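You operate a simulated robot arm through the tools that you are given. There is no shell and no other tool. Be economical: measure what you need, move in short steps, check, and stop when the job is done.

You are at the controls of a simulated two-armed robot. One attempt, no reset.

TASK
Wipe the smear off the glass panel and the dust off the door.
Fine: purple wiping pad, soaped at the suds tray; pad back. What is to be rubbed or washed off counts as gone when no trace of it is left.
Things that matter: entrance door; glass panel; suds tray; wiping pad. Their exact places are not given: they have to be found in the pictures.

It is judged by the outcome, as a careful person would: the job done as asked, and still so three seconds after it is handed in. It fails if anything else is knocked over, pushed out of place, dropped, spilled or broken.

THE ROBOT
Two 7-joint arms with two-finger parallel grippers on one trunk, on a base that drives. Base frame: it is fixed to the floor where the robot stands at the start and does not move with it; the origin is under the middle of the robot, x ahead of it, y to its left, z up. Units: m, degrees, N and s.
The left shoulder is at the start at [0.07, 0.177, 1.145], the right one opposite. With the tool pointing down near the work surface each hand reaches from about 0.3 to 0.74 m from the robot's upright axis, wherever it stands, measured 20 degrees to its own side. Places, roughly: entrance door [0.7, 1.5, 0.9]; glass panel [0.7, 1.5, 1.5]; suds tray [0.6, 0.2, 0.9]. Payload 3.43 kg a hand.
Tool frame (each hand has its own): the origin (TCP) lies between the finger pads and is the grasp point; the fingertips stand 0.03 m ahead of it; z points along the fingers, y is the line along which they close. Largest opening 0.094 m; finger width 0.028, thickness 0.01; the body of the gripper, 0.05 by 0.096 m, starts 0.055 m behind the TCP.
Orientation is told as [roll, pitch, yaw] about the base's x, y, z axes, in that order, counted from this pose: with the fingers straight down and closing along the base's y, the tool's x points along the base's -x, its y along +y and its z along -z.

THE INTERFACE
- The arms move only by the tool move_arm. It takes "left_targets", "right_targets" or both (then of equal length, played together; a hand with none holds still); each is a list that holds one entry, the list of rows, each a list of 7 numbers: the turn, a rotation vector about the base's x, y, z in units of 4 degrees (1.0 is 4 degrees), then the shift along the base's x, y, z in units of 20 mm (1.0 is 20 mm), then the opening, from 0 (shut) to 1 (fully open). In form: [[[ax, ay, az, tx, ty, tz, claw], ...]]. A call has 1 to 12 rows; each row shifts and turns the commanded pose from where the row before left it. A call with a number of a shift or a turn outside -1 to 1 is refused whole. Rows are played at 5 a second. More than 0.05 m and 8.6 degrees between two rows, or a gripper value outside its range, and nothing of the call is played. A pose out of reach is approached as far as the arm can. The call stops where the force on the tool passes 90 N (or 10 N more than at its start, if that is more) or the arm is blocked; 0.2 s more then pass. The fingers move at their own pace (about 0.153 m/s each) and stop on an object; they squeeze with about 32 N. The grip force told is the motor's: it shows also when the fingers shut on nothing. Time passes only in rows, and 0.2 s behind the last, so rows that do not move let the fingers close. It gives the time, the measured TCP pose, the force on the tool (base axes), the opening and the grip force at its end, in the units of the frame above (readings bear some noise), with the torque about the TCP (base axes, N m) and any sound that the robot's microphone picked up.
- Cameras (640 x 400 px; columns grow to the right, rows downward): "scene" is now at [0.1223, 0.0373, 1.4495]; the picture's right is [0.48, -0.88, 0.00], its down [-0.61, -0.33, -0.72] and it looks along [0.63, 0.34, -0.70] (base axes); focal length 256 px, centre (320, 200). "left" rides on the left gripper at [0.076, -0.014, -0.102] in its tool frame; the picture's right is [0.18, 0.98, 0.00], its down [-0.75, 0.14, -0.64] and it looks along [-0.63, 0.12, 0.77] (tool axes); focal length 243 px, centre (320, 200). "right" rides on the right gripper at [0.076, 0.014, -0.102] in its tool frame; the picture's right is [-0.18, 0.98, 0.00], its down [-0.75, -0.14, -0.64] and it looks along [-0.63, -0.12, 0.77] (tool axes); focal length 243 px, centre (320, 200).
- grab_frame(camera): a new picture of that camera. It takes no simulated time.
- lift_body(by): slides the trunk up (or, below 0, down) by that many m; the arms and the scene camera ride with it, the base frame stays. It gives what a move gives, with no picture.
- base_move(legs): drives the robot by 1 to 6 legs, each [ahead, turn to the left] in m and degrees, along the robot's own axes; the way and the turn of a leg run together, so that a leg with both is an arc; at most 1.5 m and 180 degrees a leg. The arms and the cameras ride along, it lands a little off, and it stops where it bumps. It gives what a move gives.
- turn_head(pan, tilt): turns the head with the scene camera to pan (to the left, within 86 degrees either way) and tilt (down, from -29 to 69), counted from straight ahead of the robot. It gives what a move gives.
- pixel_to_xyz(camera, pixels): there is no depth. For up to 12 entries [column, row, z] of the newest picture of that camera ("zoom" is the newest enlarged one), the place [x, y] in the base frame at which the ray of that pixel passes the height z, good to about 0.003 m. It takes no simulated time.
- inspect(camera, box): a new picture of the part [left, top, right, bottom] of that camera's present view, enlarged. It takes no simulated time.
- close_job(): hands the job in; it is judged then, once.

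Go step by step. Measure first, check grasps and placings, and put right what went wrong. The budget is 80 turns and 78 pictures, counting those below and the enlarged ones. Unless the task says otherwise, let go and move clear before handing in, and close with one line.

The tools are called after "Call:" by a JSON object that holds its "name" and its "arguments". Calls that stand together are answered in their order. move_arm: Moves the arms, as the interface text tells. Its arguments: {"type":"object","properties":{"left_targets":{"type":"array","items":{"type":"array","items":{"type":"array","items":{"type":"number"}}}},"right_targets":{"type":"array","items":{"type":"array","items":{"type":"array","items":{"type":"number"}}}}},"required":[]} The other tools are called the same way: lift_body (by) slides the trunk up or down; base_move (legs) drives the base; turn_head (pan, tilt) turns the head that bears the scene camera; grab_frame (camera) takes a picture; pixel_to_xyz (camera, pixels) gives the place at which the rays of pixels pass given heights; inspect (camera, box) takes an enlarged picture of a part of a camera's view; close_job () hands the job in.

At the start:

```text
clock: 0.0
left_eef_pos: [0.4494, 0.4018, 1.1723]
left_ee_rot: [-0.1, -0.1, 0.0]
left_ft_force: [0.7, -0.4, 0.5]
left_ft_torque: [0.02, 0.02, 0.01]
left_width: 0.0942
left_finger_force: 0.1
right_eef_pos: [0.5401, 0.0001, 1.1875]
right_ee_rot: [0.0, 0.0, 0.0]
right_ft_force: [1.1, -0.2, -0.2]
right_ft_torque: [-0.02, 0.0, 0.02]
right_width: 0.094
right_finger_force: 0.0
trunk travel left (down, up): [-0.725, 0.115]
robot x, y, heading: [0.0019, 0.0038, 0.3]
head pan, tilt: [28.4, 44.2]
```

scene: 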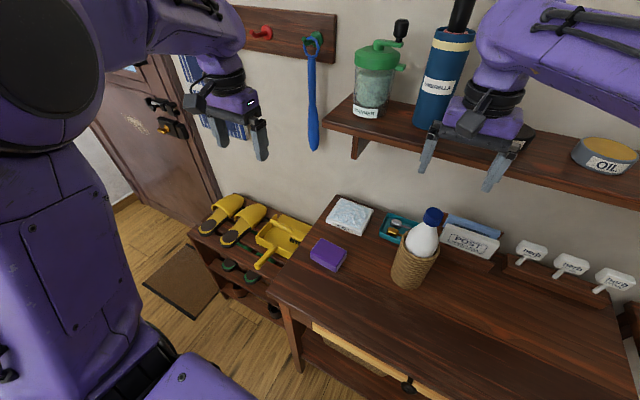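
right: 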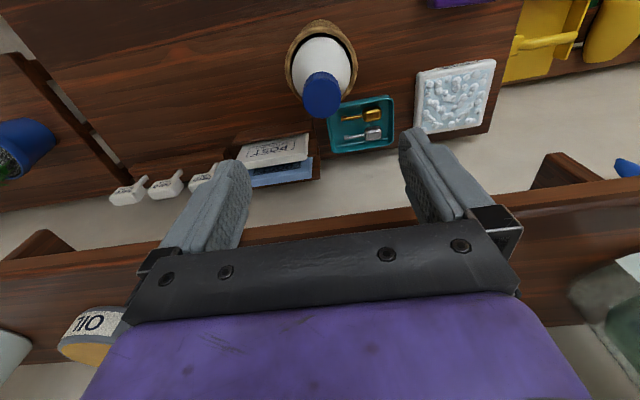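
left: 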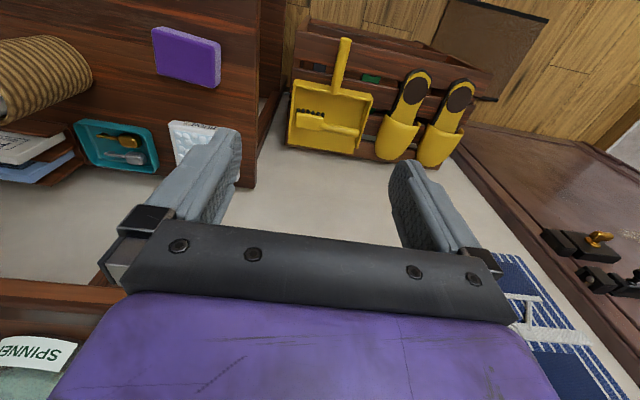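

The purple pad is at scene (328,255), the suds tray at (350,215), and the door on the left around (140,120). I'll measure these and turn the head to the door.

Call:
{"name": "pixel_to_xyz", "arguments": {"camera": "scene", "pixels": [[328, 245, 0.9], [311, 253, 0.9], [322, 239, 0.9], [347, 249, 0.9], [338, 270, 0.9], [350, 215, 0.9], [338, 198, 0.9], [373, 209, 0.9], [360, 234, 0.9], [327, 228, 0.9], [275, 300, 0.87], [335, 196, 0.87]]}}

Call:
{"name": "turn_head", "arguments": {"pan": 65, "tilt": 10}}

Call:
{"name": "grab_frame", "arguments": {"camera": "scene"}}

```text
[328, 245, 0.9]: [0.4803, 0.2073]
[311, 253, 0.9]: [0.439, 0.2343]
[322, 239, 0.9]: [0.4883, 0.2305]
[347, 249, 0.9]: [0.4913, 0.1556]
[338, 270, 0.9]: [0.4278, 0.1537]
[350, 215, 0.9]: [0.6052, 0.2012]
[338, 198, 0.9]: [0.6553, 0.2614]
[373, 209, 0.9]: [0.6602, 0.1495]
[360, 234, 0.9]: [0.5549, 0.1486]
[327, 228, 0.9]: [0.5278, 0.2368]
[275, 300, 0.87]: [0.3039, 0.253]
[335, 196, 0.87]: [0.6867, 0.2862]
```

```text
clock: 1.0
left_eef_pos: [0.4494, 0.4017, 1.1719]
left_ee_rot: [0.1, 0.1, 0.0]
left_ft_force: [0.2, 0.6, 0.3]
left_ft_torque: [-0.02, 0.02, -0.01]
left_width: 0.0939
left_finger_force: 0.2
right_eef_pos: [0.5404, 0.0006, 1.1877]
right_ee_rot: [0.0, 0.0, -0.1]
right_ft_force: [0.2, 0.2, -0.2]
right_ft_torque: [0.02, -0.02, 0.01]
right_width: 0.0941
right_finger_force: 0.0
trunk travel left (down, up): [-0.725, 0.115]
robot x, y, heading: [-0.0018, 0.0003, 0.0]
head pan, tilt: [65.0, 10.0]
```

```text
74 pictures are left
```

scene: 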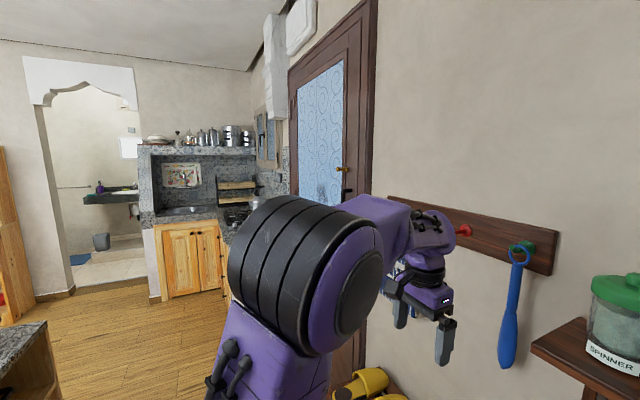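

The door is on the same wall, farther left, with its glass panel at about (320,130) and the handle on the right. I'll zoom on the door and on the pad.

Call:
{"name": "inspect", "arguments": {"camera": "scene", "box": [260, 20, 420, 220]}}

Call:
{"name": "inspect", "arguments": {"camera": "left", "box": [60, 0, 280, 180]}}

Call:
{"name": "pixel_to_xyz", "arguments": {"camera": "left", "pixels": [[151, 33, 0.9], [158, 76, 0.9], [216, 88, 0.9], [221, 42, 0.9], [158, 76, 0.87], [216, 88, 0.87], [165, 27, 0.9], [235, 0, 0.87], [254, 187, 0.87], [170, 122, 0.88], [240, 130, 0.88]]}}

```text
2.00 times, centred on (340, 120) of scene
```

zoom: 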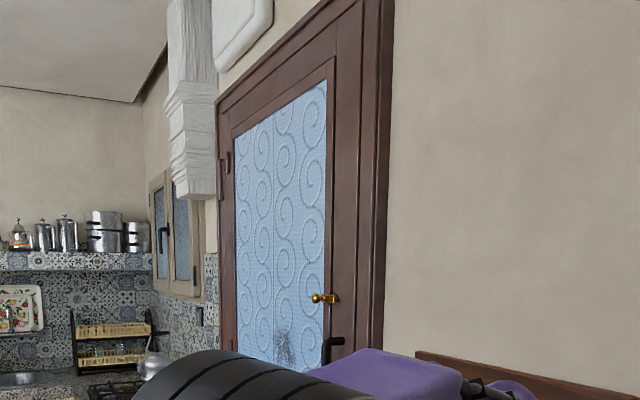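

```text
2.22 times, centred on (170, 90) of left
```

zoom: 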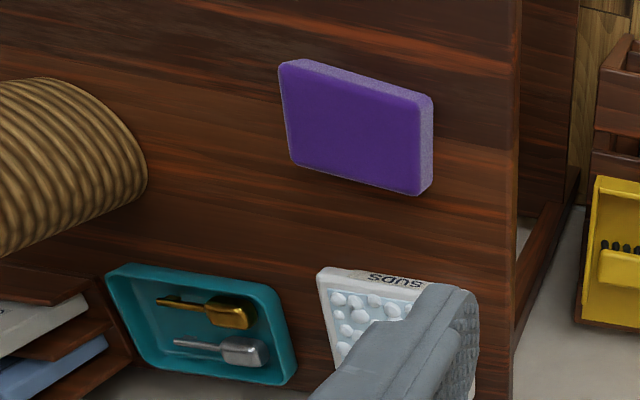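

```text
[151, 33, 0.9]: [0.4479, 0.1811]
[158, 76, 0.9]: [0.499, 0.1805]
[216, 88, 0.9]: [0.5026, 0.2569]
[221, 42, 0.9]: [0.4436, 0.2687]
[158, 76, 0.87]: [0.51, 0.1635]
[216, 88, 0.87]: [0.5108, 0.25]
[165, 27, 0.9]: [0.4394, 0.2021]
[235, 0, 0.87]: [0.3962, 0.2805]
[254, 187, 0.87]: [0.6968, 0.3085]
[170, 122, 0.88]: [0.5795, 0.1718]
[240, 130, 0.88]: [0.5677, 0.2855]
```

Comparing the two cameras, the pad top is near z≈0.868, centred at about (0.482,0.205). The shelf's front-left corner is near (0.56,0.26,1.18) and overhangs the tray, so I'll tilt the hand about 32° forward and look at the pad from above.

Call:
{"name": "move_arm", "arguments": {"left_targets": [[[0, -1, 0, -0.3, -1, -0.4, 1], [0, -1, 0, -0.3, -1, -0.4, 1], [0, -1, 0, -0.3, -1, -0.4, 1], [0, -1, 0, -0.3, -1, -0.4, 1], [0, -1, 0, -0.3, -1, -0.4, 1], [0, -1, 0, -0.3, -1, -0.4, 1], [0, -1, 0, -0.3, -1, -0.4, 1], [0, -1, 0, -0.3, -1, -0.4, 1], [0, 0, 0, 0, -1, -0.4, 1], [0, 0, 0, 0, -0.85, -0.4, 1], [0, 0, 0, 0, 0, 0, 1]]]}}

Call:
{"name": "turn_head", "arguments": {"pan": 22, "tilt": 45}}

Call:
{"name": "grab_frame", "arguments": {"camera": "left"}}

Call:
{"name": "grab_frame", "arguments": {"camera": "scene"}}

```text
clock: 3.4
left_eef_pos: [0.4871, 0.2698, 1.0456]
left_ee_rot: [-1.4, -32.1, 1.2]
left_ft_force: [0.1, 0.0, 0.8]
left_ft_torque: [-0.01, 0.0, -0.04]
left_width: 0.094
left_finger_force: 0.0
left hand out of reach, approached as far as the arm can: row 3, 4, 5, 6, 7, 8, 9, 10
right_eef_pos: [0.5419, -0.0001, 1.1873]
right_ee_rot: [-0.1, 0.1, 0.1]
right_ft_force: [-0.3, -0.1, 0.3]
right_ft_torque: [0.01, -0.03, -0.01]
right_width: 0.0938
right_finger_force: 0.1
trunk travel left (down, up): [-0.725, 0.115]
robot x, y, heading: [-0.0027, 0.0025, 0.0]
head pan, tilt: [65.0, 10.0]
```

```text
clock: 4.5
left_eef_pos: [0.4871, 0.266, 1.049]
left_ee_rot: [-1.5, -32.1, 0.9]
left_ft_force: [0.3, 0.0, 0.1]
left_ft_torque: [-0.02, 0.0, -0.01]
left_width: 0.094
left_finger_force: 0.0
right_eef_pos: [0.5408, 0.0003, 1.1887]
right_ee_rot: [0.0, 0.0, 0.0]
right_ft_force: [0.2, -0.1, 0.0]
right_ft_torque: [0.02, -0.01, 0.01]
right_width: 0.0938
right_finger_force: 0.1
trunk travel left (down, up): [-0.725, 0.115]
robot x, y, heading: [-0.0009, 0.0006, -0.2]
head pan, tilt: [22.0, 45.0]
```

```text
71 pictures are left
```

left: 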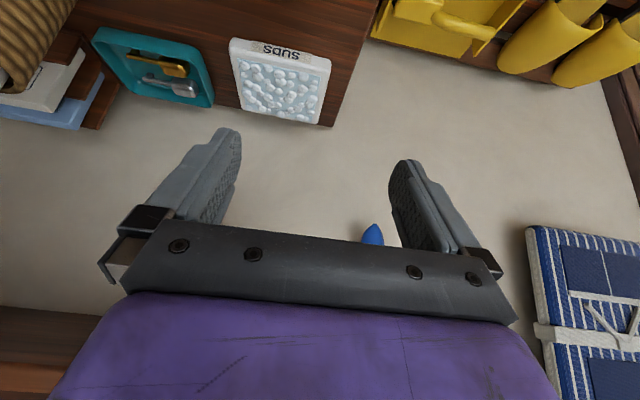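

```text
70 pictures are left
```

scene: 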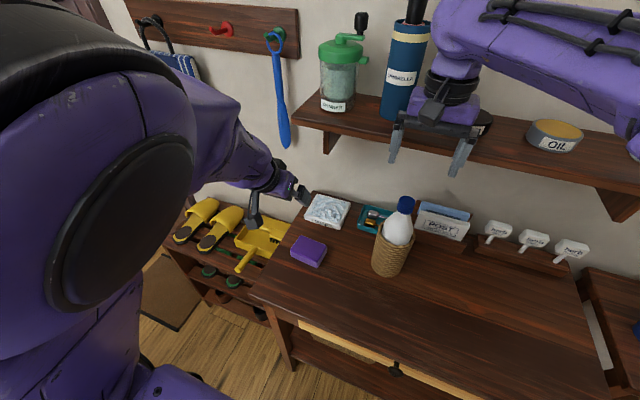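

The hand could not reach that close to the body. I'll back the base up 0.2 m for room, then move the hand toward the pad.

Call:
{"name": "base_move", "arguments": {"legs": [[-0.2, 0]]}}

Call:
{"name": "move_arm", "arguments": {"left_targets": [[[0, 0, 0, 1, -1, 0, 1], [0, 0, 0, 1, -1, 0, 1], [0, 0, 0, 1, -1, 0, 1], [0, 0, 0, 0.8, 0, 0, 1], [0, 0, 0, 0, 0, 0, 1]]]}}

Call:
{"name": "grab_frame", "arguments": {"camera": "left"}}

```text
clock: 6.1
left_eef_pos: [0.2893, 0.2676, 1.0463]
left_ee_rot: [-1.3, -31.9, 1.1]
left_ft_force: [0.7, 0.1, 0.0]
left_ft_torque: [-0.01, 0.01, 0.0]
left_width: 0.094
left_finger_force: 0.1
right_eef_pos: [0.3431, 0.0013, 1.1869]
right_ee_rot: [-0.1, 0.1, 0.1]
right_ft_force: [-0.4, -0.5, 1.0]
right_ft_torque: [0.0, 0.0, -0.02]
right_width: 0.094
right_finger_force: 0.1
trunk travel left (down, up): [-0.725, 0.115]
robot x, y, heading: [-0.1963, 0.0012, 0.2]
head pan, tilt: [22.0, 45.0]
```

```text
clock: 7.3
left_eef_pos: [0.3648, 0.2084, 1.0465]
left_ee_rot: [-1.4, -32.0, 1.2]
left_ft_force: [-0.5, 0.0, 0.1]
left_ft_torque: [-0.03, -0.01, 0.0]
left_width: 0.0944
left_finger_force: 0.0
right_eef_pos: [0.3416, 0.0006, 1.1883]
right_ee_rot: [0.1, -0.1, 0.1]
right_ft_force: [0.1, -0.4, 0.7]
right_ft_torque: [-0.03, -0.01, 0.02]
right_width: 0.0941
right_finger_force: 0.1
trunk travel left (down, up): [-0.725, 0.115]
robot x, y, heading: [-0.1958, -0.003, 0.1]
head pan, tilt: [22.0, 45.0]
```

```text
69 pictures are left
```

left: 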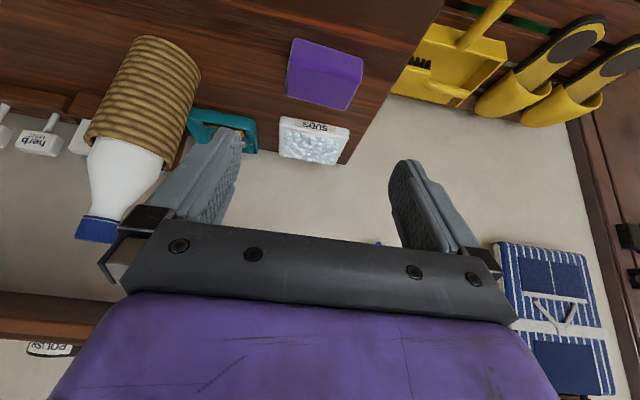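

Backing up worked; the pad is at left (325,75). I'll inspect it for its exact shape and size.

Call:
{"name": "inspect", "arguments": {"camera": "left", "box": [260, 20, 400, 180]}}

Call:
{"name": "inspect", "arguments": {"camera": "scene", "box": [300, 150, 460, 250]}}

```text
2.50 times, centred on (330, 100) of left
```

zoom: 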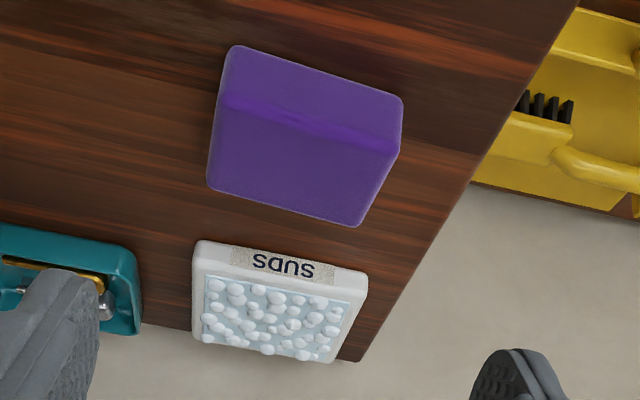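

```text
4.00 times, centred on (380, 200) of scene
```

zoom: 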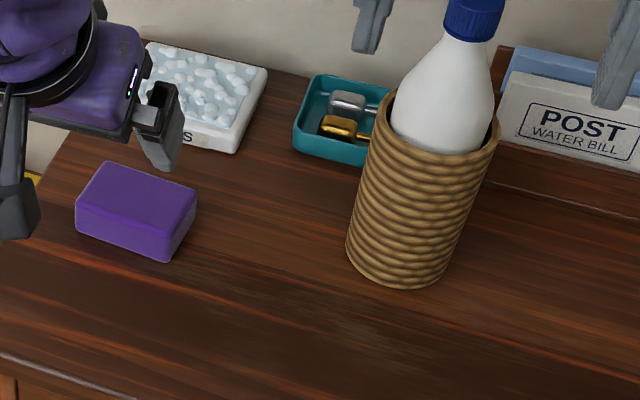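

I'll compute the corner positions from both views.

Call:
{"name": "pixel_to_xyz", "arguments": {"camera": "left", "pixels": [[292, 60, 0.868], [358.8, 82, 0.868], [286, 96, 0.868], [346, 110, 0.868], [294.8, 39.2, 0.835], [362, 58.8, 0.835], [278, 117, 0.85], [340, 129, 0.85], [284, 153, 0.85], [330, 164, 0.85]]}}

Call:
{"name": "pixel_to_xyz", "arguments": {"camera": "zoom", "pixels": [[105, 163, 0.868], [196, 203, 0.868], [171, 238, 0.868], [78, 206, 0.868], [78, 228, 0.835], [168, 260, 0.835], [150, 43, 0.86], [266, 70, 0.86], [232, 150, 0.86]]}}

```text
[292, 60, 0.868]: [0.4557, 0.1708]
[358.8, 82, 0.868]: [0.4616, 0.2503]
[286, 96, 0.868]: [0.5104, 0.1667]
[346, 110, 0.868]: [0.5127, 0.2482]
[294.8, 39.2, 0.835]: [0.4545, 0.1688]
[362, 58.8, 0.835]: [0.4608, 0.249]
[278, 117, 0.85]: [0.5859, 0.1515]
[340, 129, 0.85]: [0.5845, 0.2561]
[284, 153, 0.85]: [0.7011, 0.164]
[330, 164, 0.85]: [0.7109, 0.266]
```

```text
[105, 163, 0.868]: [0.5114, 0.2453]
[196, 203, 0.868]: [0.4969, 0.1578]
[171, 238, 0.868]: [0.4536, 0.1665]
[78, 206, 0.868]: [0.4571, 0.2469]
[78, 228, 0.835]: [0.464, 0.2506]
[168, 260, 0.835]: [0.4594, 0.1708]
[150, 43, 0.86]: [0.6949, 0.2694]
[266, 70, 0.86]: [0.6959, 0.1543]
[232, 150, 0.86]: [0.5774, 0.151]
```

Both views agree: pad 0.055×0.081 m, top z≈0.868, bottom ≈0.833, centre (0.485,0.208), yaw about −3°. I'll move to a pre-grasp pose along the tool axis.

Call:
{"name": "move_arm", "arguments": {"left_targets": [[[0.1, 0, -0.2, 0.63, 0, -0.96, 1], [0.1, 0, -0.2, 0.63, 0, -0.96, 1], [0.1, 0, -0.2, 0.63, 0, -0.96, 1], [0.05, 0, -0.2, 0.63, 0, -0.96, 1], [0, 0, 0, 0.63, 0, -0.96, 1], [0, 0, 0, 0, 0, 0, 1]]]}}

Call:
{"name": "grab_frame", "arguments": {"camera": "left"}}

```text
clock: 8.7
left_eef_pos: [0.4275, 0.2079, 0.9489]
left_ee_rot: [0.2, -32.0, -2.9]
left_ft_force: [-0.5, -1.3, 1.2]
left_ft_torque: [0.01, 0.01, 0.02]
left_width: 0.0939
left_finger_force: 0.0
right_eef_pos: [0.3428, 0.001, 1.1868]
right_ee_rot: [0.0, 0.1, 0.2]
right_ft_force: [-0.2, 0.4, -0.3]
right_ft_torque: [0.01, -0.01, 0.02]
right_width: 0.094
right_finger_force: 0.0
trunk travel left (down, up): [-0.725, 0.115]
robot x, y, heading: [-0.2004, -0.0004, 0.3]
head pan, tilt: [22.0, 45.0]
```

```text
66 pictures are left
```

left: 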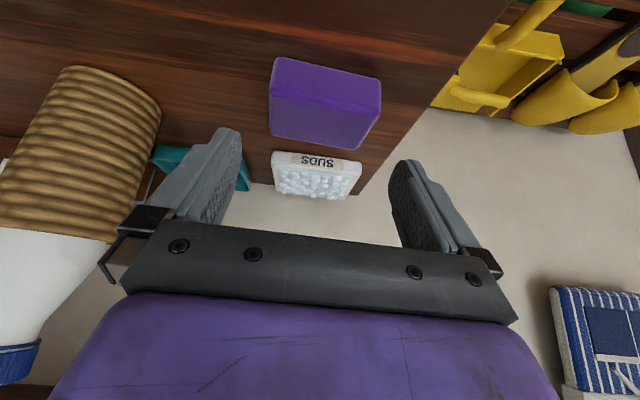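

The pad is nearly centred between the fingers. I'll re-measure its edges from here.

Call:
{"name": "pixel_to_xyz", "arguments": {"camera": "left", "pixels": [[271, 97, 0.868], [379, 115, 0.868], [271, 130, 0.868], [363, 148, 0.868]]}}

Call:
{"name": "inspect", "arguments": {"camera": "left", "box": [220, 40, 420, 220]}}

```text
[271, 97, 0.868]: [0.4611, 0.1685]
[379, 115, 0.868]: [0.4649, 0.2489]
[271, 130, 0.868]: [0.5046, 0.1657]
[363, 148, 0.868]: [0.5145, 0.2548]
```

```text
2.22 times, centred on (320, 130) of left
```

zoom: 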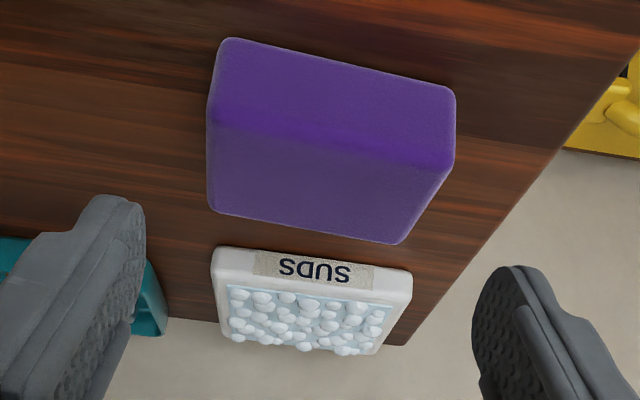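

Centre confirmed at y≈0.209. I'll descend along the tool axis with force stop active.

Call:
{"name": "move_arm", "arguments": {"left_targets": [[[0, 0, 0, 0.485, 0.01, -0.75, 1], [0, 0, 0, 0.485, 0.01, -0.75, 1], [0, 0, 0, 0.485, 0.01, -0.75, 1], [0, 0, 0, 0.485, 0.01, -0.75, 1], [0, 0, 0, 0.485, 0.01, -0.75, 1], [0, 0, 0, 0, 0, 0, 1]]]}}

Call:
{"name": "grab_frame", "arguments": {"camera": "left"}}

Call:
{"name": "grab_frame", "arguments": {"camera": "scene"}}

```text
clock: 10.1
left_eef_pos: [0.4758, 0.2087, 0.8757]
left_ee_rot: [0.1, -32.1, -2.9]
left_ft_force: [0.4, 0.3, -0.2]
left_ft_torque: [-0.01, 0.0, -0.02]
left_width: 0.0941
left_finger_force: 0.1
right_eef_pos: [0.3412, 0.0005, 1.1874]
right_ee_rot: [0.0, 0.0, 0.1]
right_ft_force: [-0.2, -0.6, 0.5]
right_ft_torque: [-0.02, -0.04, -0.02]
right_width: 0.094
right_finger_force: 0.1
trunk travel left (down, up): [-0.725, 0.115]
robot x, y, heading: [-0.1987, 0.0013, 0.3]
head pan, tilt: [22.0, 45.0]
```

```text
64 pictures are left
```

left: 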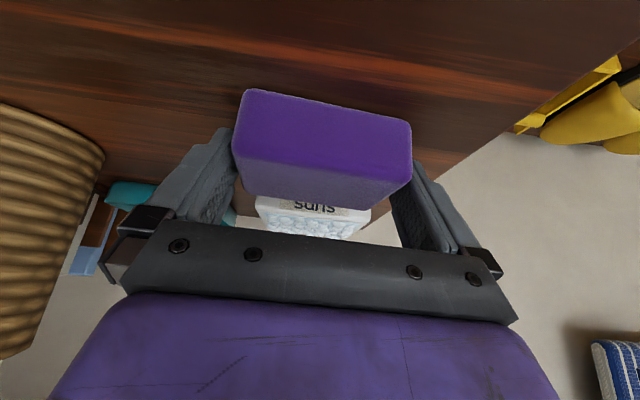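

```text
63 pictures are left
```

scene: 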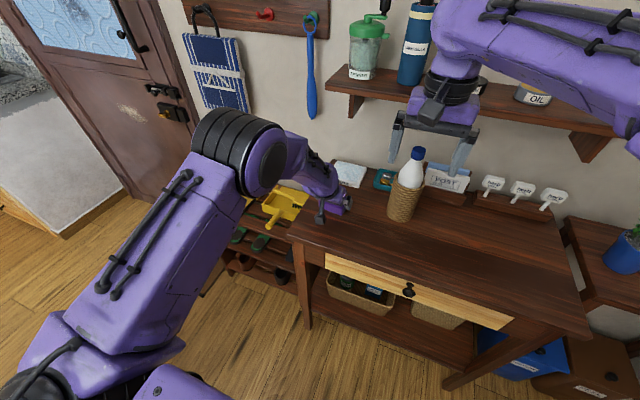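

The pad sits between the fingers with no contact force. Closing the grip.

Call:
{"name": "move_arm", "arguments": {"left_targets": [[[0, 0, 0, 0, 0, 0, 0.5], [0, 0, 0, 0, 0, 0, 0], [0, 0, 0, 0, 0, 0, 0], [0, 0, 0, 0, 0, 0, 0]]]}}

Call:
{"name": "move_arm", "arguments": {"left_targets": [[[0, 0, 0, 0, 0, 1, 0], [0, 0, 0, 0, 0, 1, 0], [0, 0, 0, 0, 0, 1, 0], [0, 0, 0, 0, 0, 0, 0]]]}}

Call:
{"name": "grab_frame", "arguments": {"camera": "left"}}

Call:
{"name": "inspect", "arguments": {"camera": "scene", "box": [280, 120, 440, 240]}}

```text
clock: 11.1
left_eef_pos: [0.4755, 0.2088, 0.8757]
left_ee_rot: [0.3, -32.1, -2.9]
left_ft_force: [-0.4, -0.4, -0.3]
left_ft_torque: [-0.03, 0.03, -0.02]
left_width: 0.088
left_finger_force: 32.0
right_eef_pos: [0.3429, 0.0, 1.1878]
right_ee_rot: [0.0, 0.0, 0.1]
right_ft_force: [-0.5, -0.2, 0.2]
right_ft_torque: [0.03, 0.0, 0.0]
right_width: 0.0943
right_finger_force: 0.0
trunk travel left (down, up): [-0.725, 0.115]
robot x, y, heading: [-0.2014, 0.0018, 0.3]
head pan, tilt: [22.0, 45.0]
```

```text
clock: 12.1
left_eef_pos: [0.4756, 0.2078, 0.9349]
left_ee_rot: [0.2, -32.0, -2.9]
left_ft_force: [-0.1, -0.4, -0.9]
left_ft_torque: [0.0, 0.03, 0.0]
left_width: 0.0881
left_finger_force: 31.2
right_eef_pos: [0.3422, 0.0016, 1.1876]
right_ee_rot: [0.0, 0.0, 0.1]
right_ft_force: [0.6, -0.5, -0.3]
right_ft_torque: [0.0, 0.0, 0.03]
right_width: 0.0942
right_finger_force: 0.1
trunk travel left (down, up): [-0.725, 0.115]
robot x, y, heading: [-0.2007, -0.0018, 0.2]
head pan, tilt: [22.0, 45.0]
```

```text
62 pictures are left
```

left: 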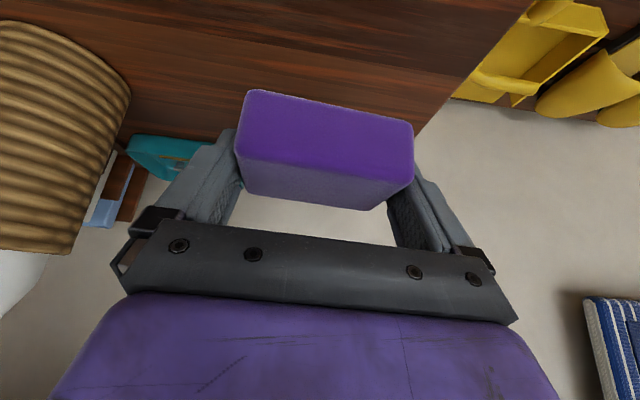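

```text
3.33 times, centred on (360, 180) of scene
```

zoom: 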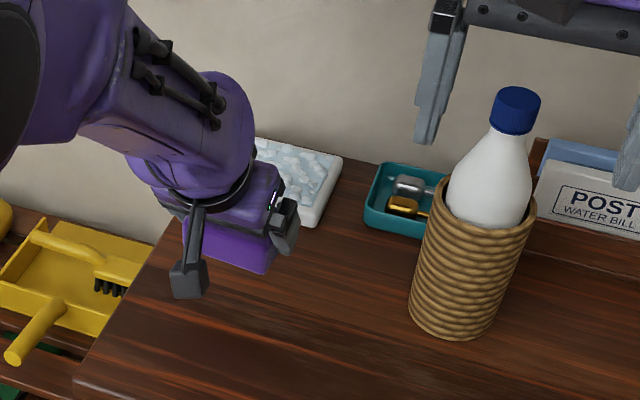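

The pad is held (width 0.088, 31 N). I'll drive 0.15 m ahead to bring the tray in reach and look.

Call:
{"name": "base_move", "arguments": {"legs": [[0.13, 0]]}}

Call:
{"name": "grab_frame", "arguments": {"camera": "scene"}}

Call:
{"name": "grab_frame", "arguments": {"camera": "left"}}

```text
clock: 13.4
left_eef_pos: [0.6029, 0.208, 0.9365]
left_ee_rot: [0.3, -32.0, -3.0]
left_ft_force: [0.5, 0.3, 0.2]
left_ft_torque: [0.01, -0.02, -0.01]
left_width: 0.0881
left_finger_force: 32.5
right_eef_pos: [0.4697, 0.0009, 1.1885]
right_ee_rot: [0.0, -0.1, 0.1]
right_ft_force: [0.4, -0.2, 0.4]
right_ft_torque: [0.02, 0.01, 0.04]
right_width: 0.0939
right_finger_force: 0.0
trunk travel left (down, up): [-0.725, 0.115]
robot x, y, heading: [-0.071, 0.0001, 0.1]
head pan, tilt: [22.0, 45.0]
```

```text
60 pictures are left
```

scene: 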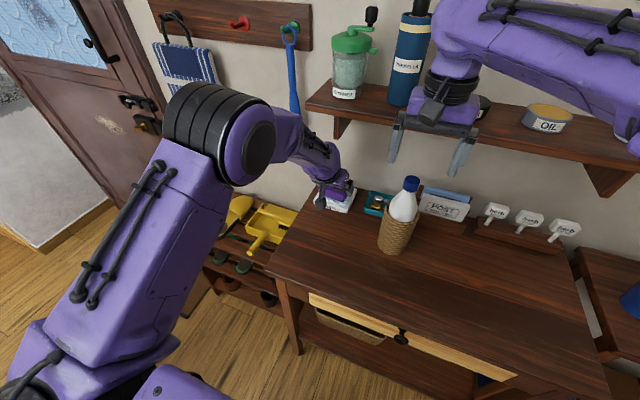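

```text
59 pictures are left
```

left: 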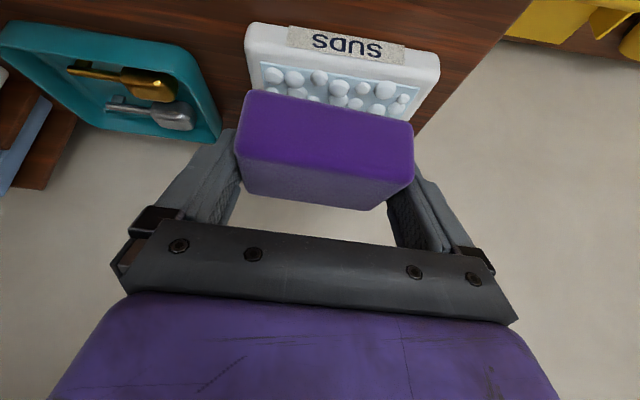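

Clear of the shelf. I'll measure the tray interior from the wrist view (near edge at about row 62–85).

Call:
{"name": "pixel_to_xyz", "arguments": {"camera": "left", "pixels": [[247, 30, 0.855], [440, 58, 0.855], [256, 60, 0.855], [425, 85, 0.855], [420, 130, 0.855]]}}

```text
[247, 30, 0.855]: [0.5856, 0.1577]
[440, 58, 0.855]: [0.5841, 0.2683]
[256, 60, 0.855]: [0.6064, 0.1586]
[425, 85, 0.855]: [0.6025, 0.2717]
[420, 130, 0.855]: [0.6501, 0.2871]
```

Moving over the interior and down towards the foam.

Call:
{"name": "move_arm", "arguments": {"left_targets": [[[0, 0, 0, 0.93, 0.1, 0, 0], [0, 0, 0, 0.92, 0.1, 0, 0], [0, 0, 0, 0, 0, -0.8, 0], [0, 0, 0, 0, 0, -0.6, 0], [0, 0, 0, 0, 0, -0.4, 0], [0, 0, 0, 0, 0, 0, 0]]]}}

Call:
{"name": "move_arm", "arguments": {"left_targets": [[[0, 0, 0, 0, 0, -0.3, 0], [0, 0, 0, 0, 0, 0, 0]]]}}

Call:
{"name": "grab_frame", "arguments": {"camera": "left"}}

```text
clock: 14.8
left_eef_pos: [0.6411, 0.2105, 0.899]
left_ee_rot: [0.3, -32.0, -3.0]
left_ft_force: [0.1, 0.1, -0.1]
left_ft_torque: [0.01, -0.02, -0.01]
left_width: 0.0881
left_finger_force: 32.2
right_eef_pos: [0.4701, 0.0016, 1.1876]
right_ee_rot: [-0.1, 0.0, 0.1]
right_ft_force: [-0.8, 0.4, 0.1]
right_ft_torque: [0.01, 0.01, 0.0]
right_width: 0.0939
right_finger_force: 0.1
trunk travel left (down, up): [-0.725, 0.115]
robot x, y, heading: [-0.0659, -0.0033, 0.0]
head pan, tilt: [22.0, 45.0]
```

```text
clock: 15.4
left_eef_pos: [0.6406, 0.2102, 0.8977]
left_ee_rot: [0.3, -32.4, -2.8]
left_ft_force: [3.9, 3.6, 19.4]
left_ft_torque: [-0.26, 0.42, -0.03]
left_width: 0.0881
left_finger_force: 31.8
right_eef_pos: [0.4676, 0.0005, 1.1893]
right_ee_rot: [0.0, -0.1, 0.1]
right_ft_force: [0.3, -0.2, 0.4]
right_ft_torque: [0.0, -0.02, 0.01]
right_width: 0.0938
right_finger_force: 0.0
trunk travel left (down, up): [-0.725, 0.115]
robot x, y, heading: [-0.0707, -0.003, 0.1]
head pan, tilt: [22.0, 45.0]
```

```text
58 pictures are left
```

left: 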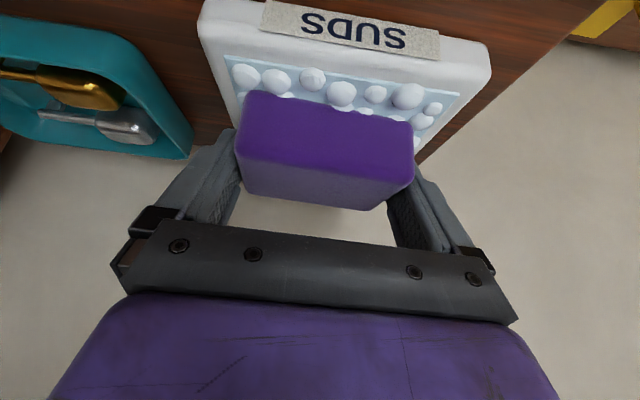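

Contact at 19 N on the foam. I'll hold for a moment, then lift and check the pad.

Call:
{"name": "move_arm", "arguments": {"left_targets": [[[0, 0, 0, 0, 0, 0, 0], [0, 0, 0, 0, 0, 0, 0], [0, 0, 0, 0, 0, 0, 0], [0, 0, 0, 0, 0, 0, 0], [0, 0, 0, 0, 0, 0, 0], [0, 0, 0, 0, 0, 0.8, 0], [0, 0, 0, 0, 0, 0.8, 0], [0, 0, 0, 0, 0, 0.8, 0], [0, 0, 0, 0, 0, 0, 0]]]}}

Call:
{"name": "grab_frame", "arguments": {"camera": "left"}}

Call:
{"name": "inspect", "arguments": {"camera": "scene", "box": [270, 140, 430, 240]}}

```text
clock: 17.4
left_eef_pos: [0.6423, 0.213, 0.9404]
left_ee_rot: [0.1, -31.9, -2.9]
left_ft_force: [0.4, -0.6, -0.5]
left_ft_torque: [-0.04, 0.0, -0.03]
left_width: 0.0881
left_finger_force: 32.4
right_eef_pos: [0.4696, 0.0011, 1.1863]
right_ee_rot: [0.0, -0.1, 0.2]
right_ft_force: [0.0, -0.4, -0.2]
right_ft_torque: [-0.01, -0.01, 0.0]
right_width: 0.0937
right_finger_force: 0.0
trunk travel left (down, up): [-0.725, 0.115]
robot x, y, heading: [-0.072, -0.0002, 0.2]
head pan, tilt: [22.0, 45.0]
```

```text
57 pictures are left
```

left: 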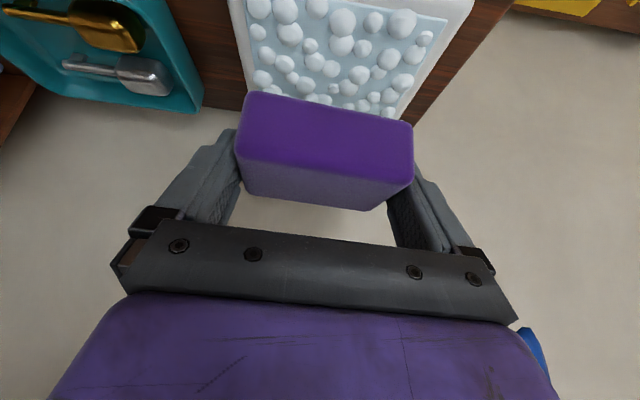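

```text
4.00 times, centred on (350, 190) of scene
```

zoom: 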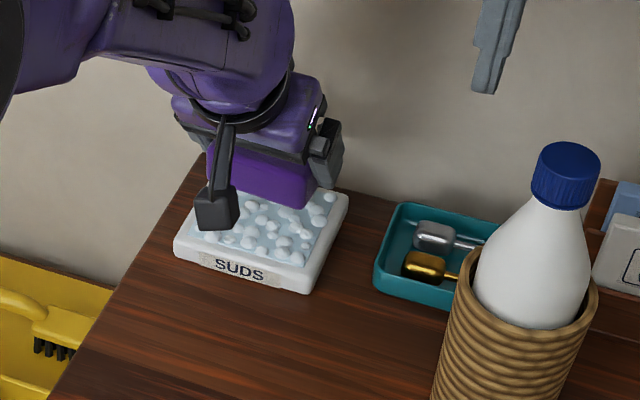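

The pad's underside can't be seen, so I'll press once more, slightly harder and a bit offset, to be sure it's soaped across the face.

Call:
{"name": "move_arm", "arguments": {"left_targets": [[[0, 0, 0, -0.2, 0, -0.8, 0], [0, 0, 0, -0.2, 0, -0.8, 0], [0, 0, 0, 0, 0, -0.8, 0], [0, 0, 0, 0, 0, 0, 0], [0, 0, 0, 0, 0, 0, 0], [0, 0, 0, 0, 0, 0, 0], [0, 0, 0, 0, 0, 0, 0]]]}}

Call:
{"name": "move_arm", "arguments": {"left_targets": [[[0, 0, 0, 0, 0, 0.8, 0], [0, 0, 0, 0, 0, 0.8, 0], [0, 0, 0, 0, 0, 0.8, 0], [0, 0, 0, 0, 0, 0, 0]]]}}

```text
clock: 19.0
left_eef_pos: [0.6323, 0.2123, 0.8969]
left_ee_rot: [0.3, -32.4, -2.9]
left_ft_force: [7.0, 3.9, 24.6]
left_ft_torque: [-0.05, 0.23, 0.0]
left_width: 0.088
left_finger_force: 31.6
right_eef_pos: [0.4677, -0.0002, 1.1893]
right_ee_rot: [-0.1, -0.1, 0.1]
right_ft_force: [-0.1, -0.9, 0.4]
right_ft_torque: [0.01, -0.02, 0.02]
right_width: 0.094
right_finger_force: 0.1
trunk travel left (down, up): [-0.725, 0.115]
robot x, y, heading: [-0.0714, 0.0001, 0.0]
head pan, tilt: [22.0, 45.0]
```

```text
clock: 20.0
left_eef_pos: [0.633, 0.2127, 0.9401]
left_ee_rot: [0.2, -31.8, -2.9]
left_ft_force: [0.5, 0.1, -0.8]
left_ft_torque: [0.01, 0.01, 0.04]
left_width: 0.0881
left_finger_force: 32.5
right_eef_pos: [0.4702, 0.0023, 1.1876]
right_ee_rot: [0.0, 0.0, 0.1]
right_ft_force: [-0.1, 0.2, -0.8]
right_ft_torque: [-0.01, 0.02, -0.02]
right_width: 0.094
right_finger_force: 0.0
trunk travel left (down, up): [-0.725, 0.115]
robot x, y, heading: [-0.0705, 0.0007, 0.2]
head pan, tilt: [22.0, 45.0]
```

Soaped twice. Now I'll back away from the table and look left for the driving route.

Call:
{"name": "base_move", "arguments": {"legs": [[-0.35, 0]]}}

Call:
{"name": "turn_head", "arguments": {"pan": 80, "tilt": 25}}

Call:
{"name": "grab_frame", "arguments": {"camera": "scene"}}

Call:
{"name": "turn_head", "arguments": {"pan": 45, "tilt": 15}}

Call:
{"name": "grab_frame", "arguments": {"camera": "scene"}}

```text
clock: 22.2
left_eef_pos: [0.2903, 0.2078, 0.9398]
left_ee_rot: [0.2, -32.0, -3.4]
left_ft_force: [0.5, 0.0, -0.1]
left_ft_torque: [-0.01, -0.04, 0.01]
left_width: 0.0879
left_finger_force: 31.8
right_eef_pos: [0.1275, -0.0027, 1.1874]
right_ee_rot: [-0.1, 0.0, -0.2]
right_ft_force: [0.1, 0.1, 1.2]
right_ft_torque: [0.0, -0.02, 0.0]
right_width: 0.0937
right_finger_force: 0.0
trunk travel left (down, up): [-0.725, 0.115]
robot x, y, heading: [-0.418, 0.0023, -0.1]
head pan, tilt: [22.0, 45.0]
```

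```text
clock: 23.5
left_eef_pos: [0.2902, 0.2069, 0.9402]
left_ee_rot: [0.2, -31.9, -3.5]
left_ft_force: [-0.1, 0.2, -0.2]
left_ft_torque: [0.0, 0.02, 0.02]
left_width: 0.0882
left_finger_force: 32.1
right_eef_pos: [0.1256, -0.0026, 1.1888]
right_ee_rot: [0.0, -0.1, -0.4]
right_ft_force: [0.3, -0.3, -0.2]
right_ft_torque: [0.0, 0.01, 0.0]
right_width: 0.0942
right_finger_force: 0.1
trunk travel left (down, up): [-0.725, 0.115]
robot x, y, heading: [-0.4143, -0.0011, -0.6]
head pan, tilt: [80.0, 25.0]
```

```text
55 pictures are left
```

scene: 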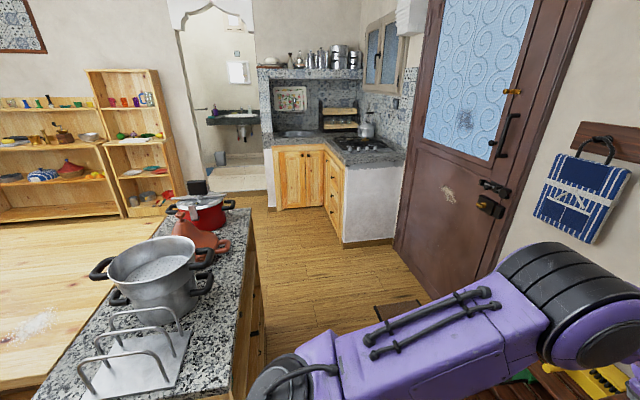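

```text
clock: 24.5
left_eef_pos: [0.2898, 0.2077, 0.94]
left_ee_rot: [0.2, -32.1, -3.4]
left_ft_force: [-0.6, 0.4, 0.4]
left_ft_torque: [0.0, -0.02, -0.01]
left_width: 0.0878
left_finger_force: 31.9
right_eef_pos: [0.126, -0.0026, 1.1882]
right_ee_rot: [0.0, 0.1, -0.2]
right_ft_force: [0.8, -0.4, 0.0]
right_ft_torque: [-0.02, -0.02, 0.01]
right_width: 0.094
right_finger_force: 0.1
trunk travel left (down, up): [-0.725, 0.115]
robot x, y, heading: [-0.4108, -0.0018, -0.6]
head pan, tilt: [45.0, 15.0]
```

```text
54 pictures are left
```

scene: 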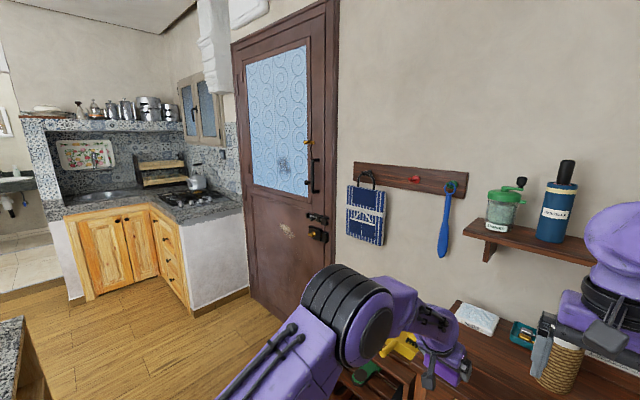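

The smear is at (284,165) on the glass and the dust at (287,230); a granite island is to the left, at (25,318). Measuring these.

Call:
{"name": "pixel_to_xyz", "arguments": {"camera": "scene", "pixels": [[25, 318, 0.9], [284, 165, 1.2], [284, 165, 1.15], [284, 165, 1.3], [287, 230, 0.9], [287, 230, 1.0], [250, 291, 0.0], [246, 289, 0.0], [194, 317, 0.0], [465, 200, 1.2], [455, 305, 0.85], [52, 398, 0.9]]}}

Call:
{"name": "inspect", "arguments": {"camera": "scene", "box": [230, 30, 350, 330]}}

```text
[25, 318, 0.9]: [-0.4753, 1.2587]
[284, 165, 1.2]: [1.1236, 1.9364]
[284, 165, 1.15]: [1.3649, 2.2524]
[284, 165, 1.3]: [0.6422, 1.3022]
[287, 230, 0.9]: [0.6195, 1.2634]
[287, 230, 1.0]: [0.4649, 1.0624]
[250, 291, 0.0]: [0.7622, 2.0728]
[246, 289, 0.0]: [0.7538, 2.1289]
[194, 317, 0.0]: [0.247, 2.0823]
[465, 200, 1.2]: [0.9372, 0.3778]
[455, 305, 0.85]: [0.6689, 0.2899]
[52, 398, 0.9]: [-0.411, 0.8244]
```

```text
1.33 times, centred on (290, 180) of scene
```

zoom: 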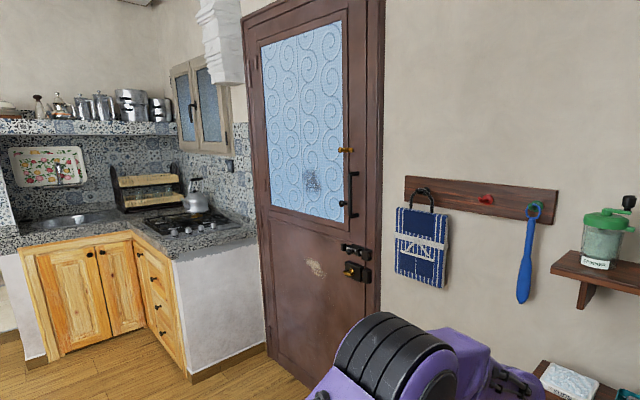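

The door plane is x≈0.76, with the smear near (y 1.46, z 1.275) and the dust near (y 1.45, z 0.81). I'll put the hand into the wiping pose here, in free space (pad face forward), before driving.

Call:
{"name": "move_arm", "arguments": {"left_targets": [[[0, -1, 0, -0.22, 0.09, 0.6, 0], [0, -1, 0, -0.22, 0.09, 0.6, 0], [0, -1, 0, -0.22, 0.09, 0.6, 0], [0, -1, 0, -0.22, 0.09, 0.6, 0], [0, -1, 0, -0.22, 0.09, 0.6, 0], [0, -1, 0, -0.22, 0.09, 0.6, 0], [0, -1, 0, -0.22, 0.09, 0.6, 0], [0, -1, 0, -0.22, 0.09, 0.6, 0], [0, -1, 0, -0.22, 0.09, 0.6, 0], [0, -1, 0, -0.22, 0.09, 0.6, 0], [0, -1, 0, -0.22, 0.09, 0.6, 0], [0, -1, 0, -0.22, 0.09, 0.6, 0]]]}}

Call:
{"name": "move_arm", "arguments": {"left_targets": [[[0, -1, 0, -0.22, 0.09, 0.6, 0], [0, -1, 0, -0.22, 0.09, 0.6, 0], [0, -1, 0, -0.22, 0.09, 0.6, 0], [0, -1, 0, -0.22, 0.09, 0.6, 0], [0, -1, 0, -0.22, 0.09, 0.6, 0], [0, -1, 0, -0.22, 0.09, 0.6, 0], [0, -1, 0, -0.22, 0.09, 0.6, 0], [0, -1, 0, -0.22, 0.09, 0.6, 0], [0, -1, 0, -0.22, 0.09, 0.6, 0], [0, -1, 0, -0.22, 0.09, 0.6, 0], [0, -0.5, 0, 0, 0, 0, 0], [0, 0, 0, 0, 0, 0, 0]]]}}

Call:
{"name": "turn_head", "arguments": {"pan": 75, "tilt": 50}}

Call:
{"name": "grab_frame", "arguments": {"camera": "scene"}}

Call:
{"name": "grab_frame", "arguments": {"camera": "left"}}

```text
clock: 27.1
left_eef_pos: [0.236, 0.2297, 1.0854]
left_ee_rot: [14.4, -79.7, -16.3]
left_ft_force: [0.0, -0.4, -0.9]
left_ft_torque: [-0.01, 0.0, 0.0]
left_width: 0.0879
left_finger_force: 32.2
right_eef_pos: [0.1254, -0.0032, 1.1875]
right_ee_rot: [0.0, 0.0, -0.2]
right_ft_force: [0.2, -0.5, 0.4]
right_ft_torque: [0.03, -0.01, -0.01]
right_width: 0.0941
right_finger_force: 0.2
trunk travel left (down, up): [-0.725, 0.115]
robot x, y, heading: [-0.4166, 0.0015, -0.2]
head pan, tilt: [45.0, 15.0]
```

```text
clock: 29.7
left_eef_pos: [0.193, 0.2487, 1.2066]
left_ee_rot: [173.9, -57.7, -174.7]
left_ft_force: [0.3, -0.4, -0.5]
left_ft_torque: [0.03, -0.01, 0.01]
left_width: 0.0882
left_finger_force: 32.0
right_eef_pos: [0.1265, -0.0024, 1.1896]
right_ee_rot: [0.1, 0.0, -0.3]
right_ft_force: [-0.8, 0.6, -0.3]
right_ft_torque: [-0.02, 0.0, -0.03]
right_width: 0.0941
right_finger_force: 0.2
trunk travel left (down, up): [-0.725, 0.115]
robot x, y, heading: [-0.412, 0.0014, -0.1]
head pan, tilt: [45.0, 15.0]
```

```text
clock: 30.7
left_eef_pos: [0.1933, 0.2482, 1.2065]
left_ee_rot: [173.9, -57.9, -174.6]
left_ft_force: [0.2, 0.3, -0.8]
left_ft_torque: [0.01, 0.0, 0.01]
left_width: 0.0882
left_finger_force: 31.9
right_eef_pos: [0.1247, -0.0031, 1.1881]
right_ee_rot: [0.0, 0.0, -0.3]
right_ft_force: [0.2, -0.1, -0.6]
right_ft_torque: [0.03, 0.01, 0.04]
right_width: 0.0939
right_finger_force: 0.0
trunk travel left (down, up): [-0.725, 0.115]
robot x, y, heading: [-0.4168, -0.0008, -0.3]
head pan, tilt: [75.0, 50.0]
```

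```text
52 pictures are left
```

scene: 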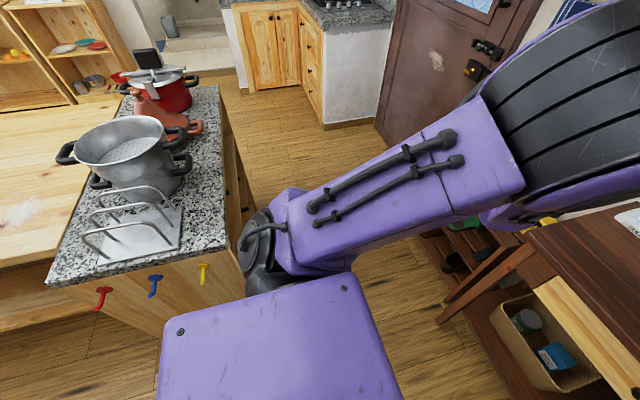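

```text
51 pictures are left
```

left: 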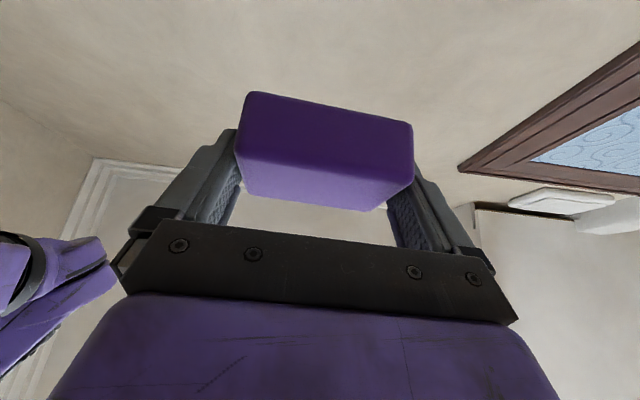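

The wiping pose is reached. The island's near edge runs (48,285)–(228,250) and its far corner is at (222,87); measuring it, the table corner and the rack.

Call:
{"name": "pixel_to_xyz", "arguments": {"camera": "scene", "pixels": [[48, 285, 0.9], [228, 252, 0.9], [222, 87, 0.9], [420, 238, 0.4], [522, 238, 0.87], [437, 322, 0.0], [420, 238, 0.2], [325, 127, 0], [376, 120, 0]]}}

```text
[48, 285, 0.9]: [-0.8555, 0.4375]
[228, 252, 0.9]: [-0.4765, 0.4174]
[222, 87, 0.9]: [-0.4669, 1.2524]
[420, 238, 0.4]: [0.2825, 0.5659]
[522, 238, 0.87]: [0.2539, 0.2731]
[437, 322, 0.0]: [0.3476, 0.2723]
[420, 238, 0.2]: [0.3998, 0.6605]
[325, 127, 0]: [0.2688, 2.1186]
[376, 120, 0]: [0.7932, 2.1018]
```

The corridor between island (x<-0.47) and table (x>0.28) is centred near x≈-0.09. I'll turn left 45° and drive diagonally into it.

Call:
{"name": "base_move", "arguments": {"legs": [[0, 45], [0.49, 0], [0, 45]]}}

Call:
{"name": "turn_head", "arguments": {"pan": 0, "tilt": 40}}

Call:
{"name": "grab_frame", "arguments": {"camera": "scene"}}

```text
clock: 37.7
left_eef_pos: [-0.2974, 0.9516, 1.2053]
left_ee_rot: [173.7, -58.0, -85.3]
left_ft_force: [-0.2, 0.5, 0.2]
left_ft_torque: [0.0, 0.02, -0.04]
left_width: 0.0882
left_finger_force: 32.2
right_eef_pos: [-0.048, 0.8804, 1.1885]
right_ee_rot: [0.0, 0.0, 89.0]
right_ft_force: [0.5, -0.3, -0.5]
right_ft_torque: [-0.01, -0.01, 0.02]
right_width: 0.0942
right_finger_force: 0.1
trunk travel left (down, up): [-0.725, 0.115]
robot x, y, heading: [-0.0592, 0.3413, 89.2]
head pan, tilt: [75.0, 50.0]
```

```text
clock: 39.2
left_eef_pos: [-0.2985, 0.9504, 1.205]
left_ee_rot: [173.8, -57.9, -85.3]
left_ft_force: [0.1, 0.4, -0.5]
left_ft_torque: [-0.01, 0.01, -0.02]
left_width: 0.0878
left_finger_force: 32.2
right_eef_pos: [-0.0508, 0.8802, 1.1884]
right_ee_rot: [0.0, 0.0, 89.0]
right_ft_force: [0.4, 0.0, -0.1]
right_ft_torque: [0.0, -0.02, 0.0]
right_width: 0.0939
right_finger_force: 0.1
trunk travel left (down, up): [-0.725, 0.115]
robot x, y, heading: [-0.0596, 0.3409, 89.0]
head pan, tilt: [0.0, 40.0]
```

```text
50 pictures are left
```

scene: 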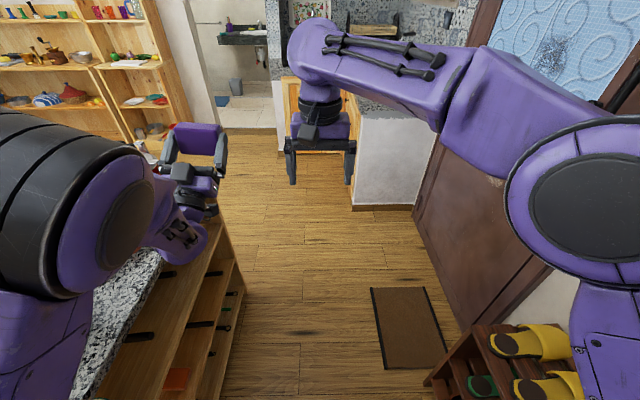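

The way ahead is clear. Measuring the mat and then driving to y≈1.2.

Call:
{"name": "pixel_to_xyz", "arguments": {"camera": "scene", "pixels": [[371, 289, 0], [424, 287, 0], [445, 366, 0], [384, 370, 0], [551, 60, 1.275], [551, 60, 1.25], [415, 210, 0]]}}

Call:
{"name": "base_move", "arguments": {"legs": [[0.86, 0]]}}

Call:
{"name": "grab_frame", "arguments": {"camera": "scene"}}

```text
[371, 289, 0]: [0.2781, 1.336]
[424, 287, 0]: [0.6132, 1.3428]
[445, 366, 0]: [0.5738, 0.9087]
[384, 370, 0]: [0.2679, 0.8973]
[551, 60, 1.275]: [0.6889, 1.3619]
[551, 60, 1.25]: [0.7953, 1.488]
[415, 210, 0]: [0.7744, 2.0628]
```

```text
clock: 43.8
left_eef_pos: [-0.2976, 1.8156, 1.2054]
left_ee_rot: [173.9, -57.9, -84.6]
left_ft_force: [0.4, -0.9, -0.9]
left_ft_torque: [-0.03, 0.02, -0.02]
left_width: 0.088
left_finger_force: 31.5
right_eef_pos: [-0.0467, 1.7497, 1.189]
right_ee_rot: [0.0, 0.0, 89.7]
right_ft_force: [-0.6, -0.3, -0.4]
right_ft_torque: [-0.02, -0.01, 0.0]
right_width: 0.094
right_finger_force: 0.0
trunk travel left (down, up): [-0.725, 0.115]
robot x, y, heading: [-0.05, 1.2081, 89.7]
head pan, tilt: [0.0, 40.0]
```

```text
49 pictures are left
```

scene: 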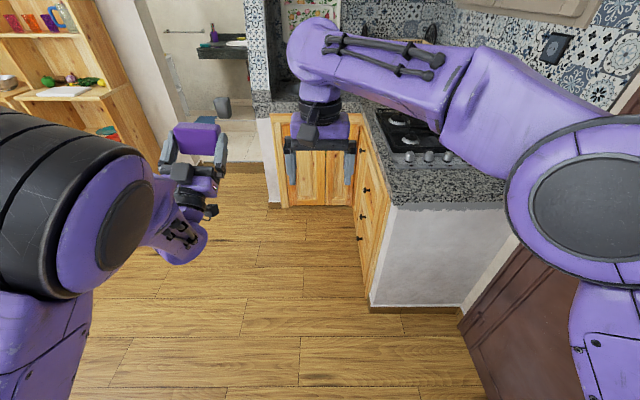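

Room to rotate. Turning right 90° to face the door.

Call:
{"name": "base_move", "arguments": {"legs": [[0, -45], [0, -44.7]]}}

Call:
{"name": "turn_head", "arguments": {"pan": 15, "tilt": 30}}

Call:
{"name": "grab_frame", "arguments": {"camera": "scene"}}

Call:
{"name": "grab_frame", "arguments": {"camera": "left"}}

```text
clock: 48.4
left_eef_pos: [0.5622, 1.4486, 1.2055]
left_ee_rot: [173.9, -57.9, -175.3]
left_ft_force: [-0.1, -0.4, -0.1]
left_ft_torque: [0.0, 0.04, -0.02]
left_width: 0.0882
left_finger_force: 32.0
right_eef_pos: [0.4908, 1.2, 1.187]
right_ee_rot: [0.0, 0.1, -1.0]
right_ft_force: [0.2, -0.1, 0.3]
right_ft_torque: [-0.01, 0.02, 0.01]
right_width: 0.0939
right_finger_force: 0.1
trunk travel left (down, up): [-0.725, 0.115]
robot x, y, heading: [-0.0483, 1.2064, -1.0]
head pan, tilt: [0.0, 40.0]
```

```text
clock: 49.1
left_eef_pos: [0.5608, 1.4474, 1.2044]
left_ee_rot: [173.8, -57.8, -175.3]
left_ft_force: [-0.1, -0.4, -0.2]
left_ft_torque: [0.05, -0.01, -0.01]
left_width: 0.0879
left_finger_force: 31.6
right_eef_pos: [0.491, 1.1987, 1.1875]
right_ee_rot: [0.0, 0.1, -0.9]
right_ft_force: [0.5, 0.8, -1.2]
right_ft_torque: [0.0, 0.0, 0.0]
right_width: 0.0938
right_finger_force: 0.1
trunk travel left (down, up): [-0.725, 0.115]
robot x, y, heading: [-0.0487, 1.2072, -1.3]
head pan, tilt: [15.0, 30.0]
```

```text
48 pictures are left
```

scene: 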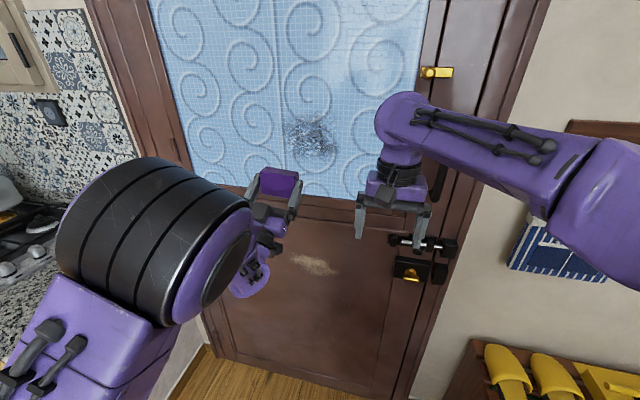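

```text
47 pictures are left
```

left: 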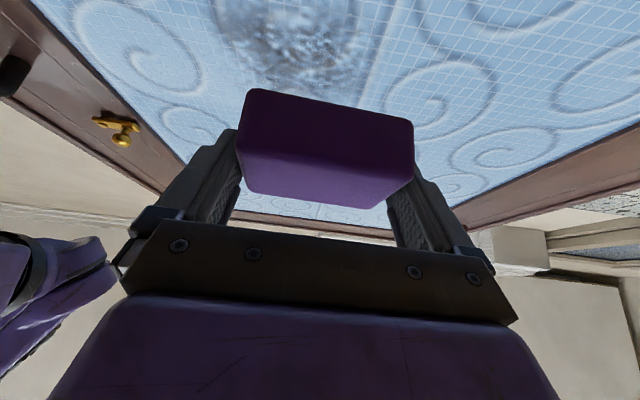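

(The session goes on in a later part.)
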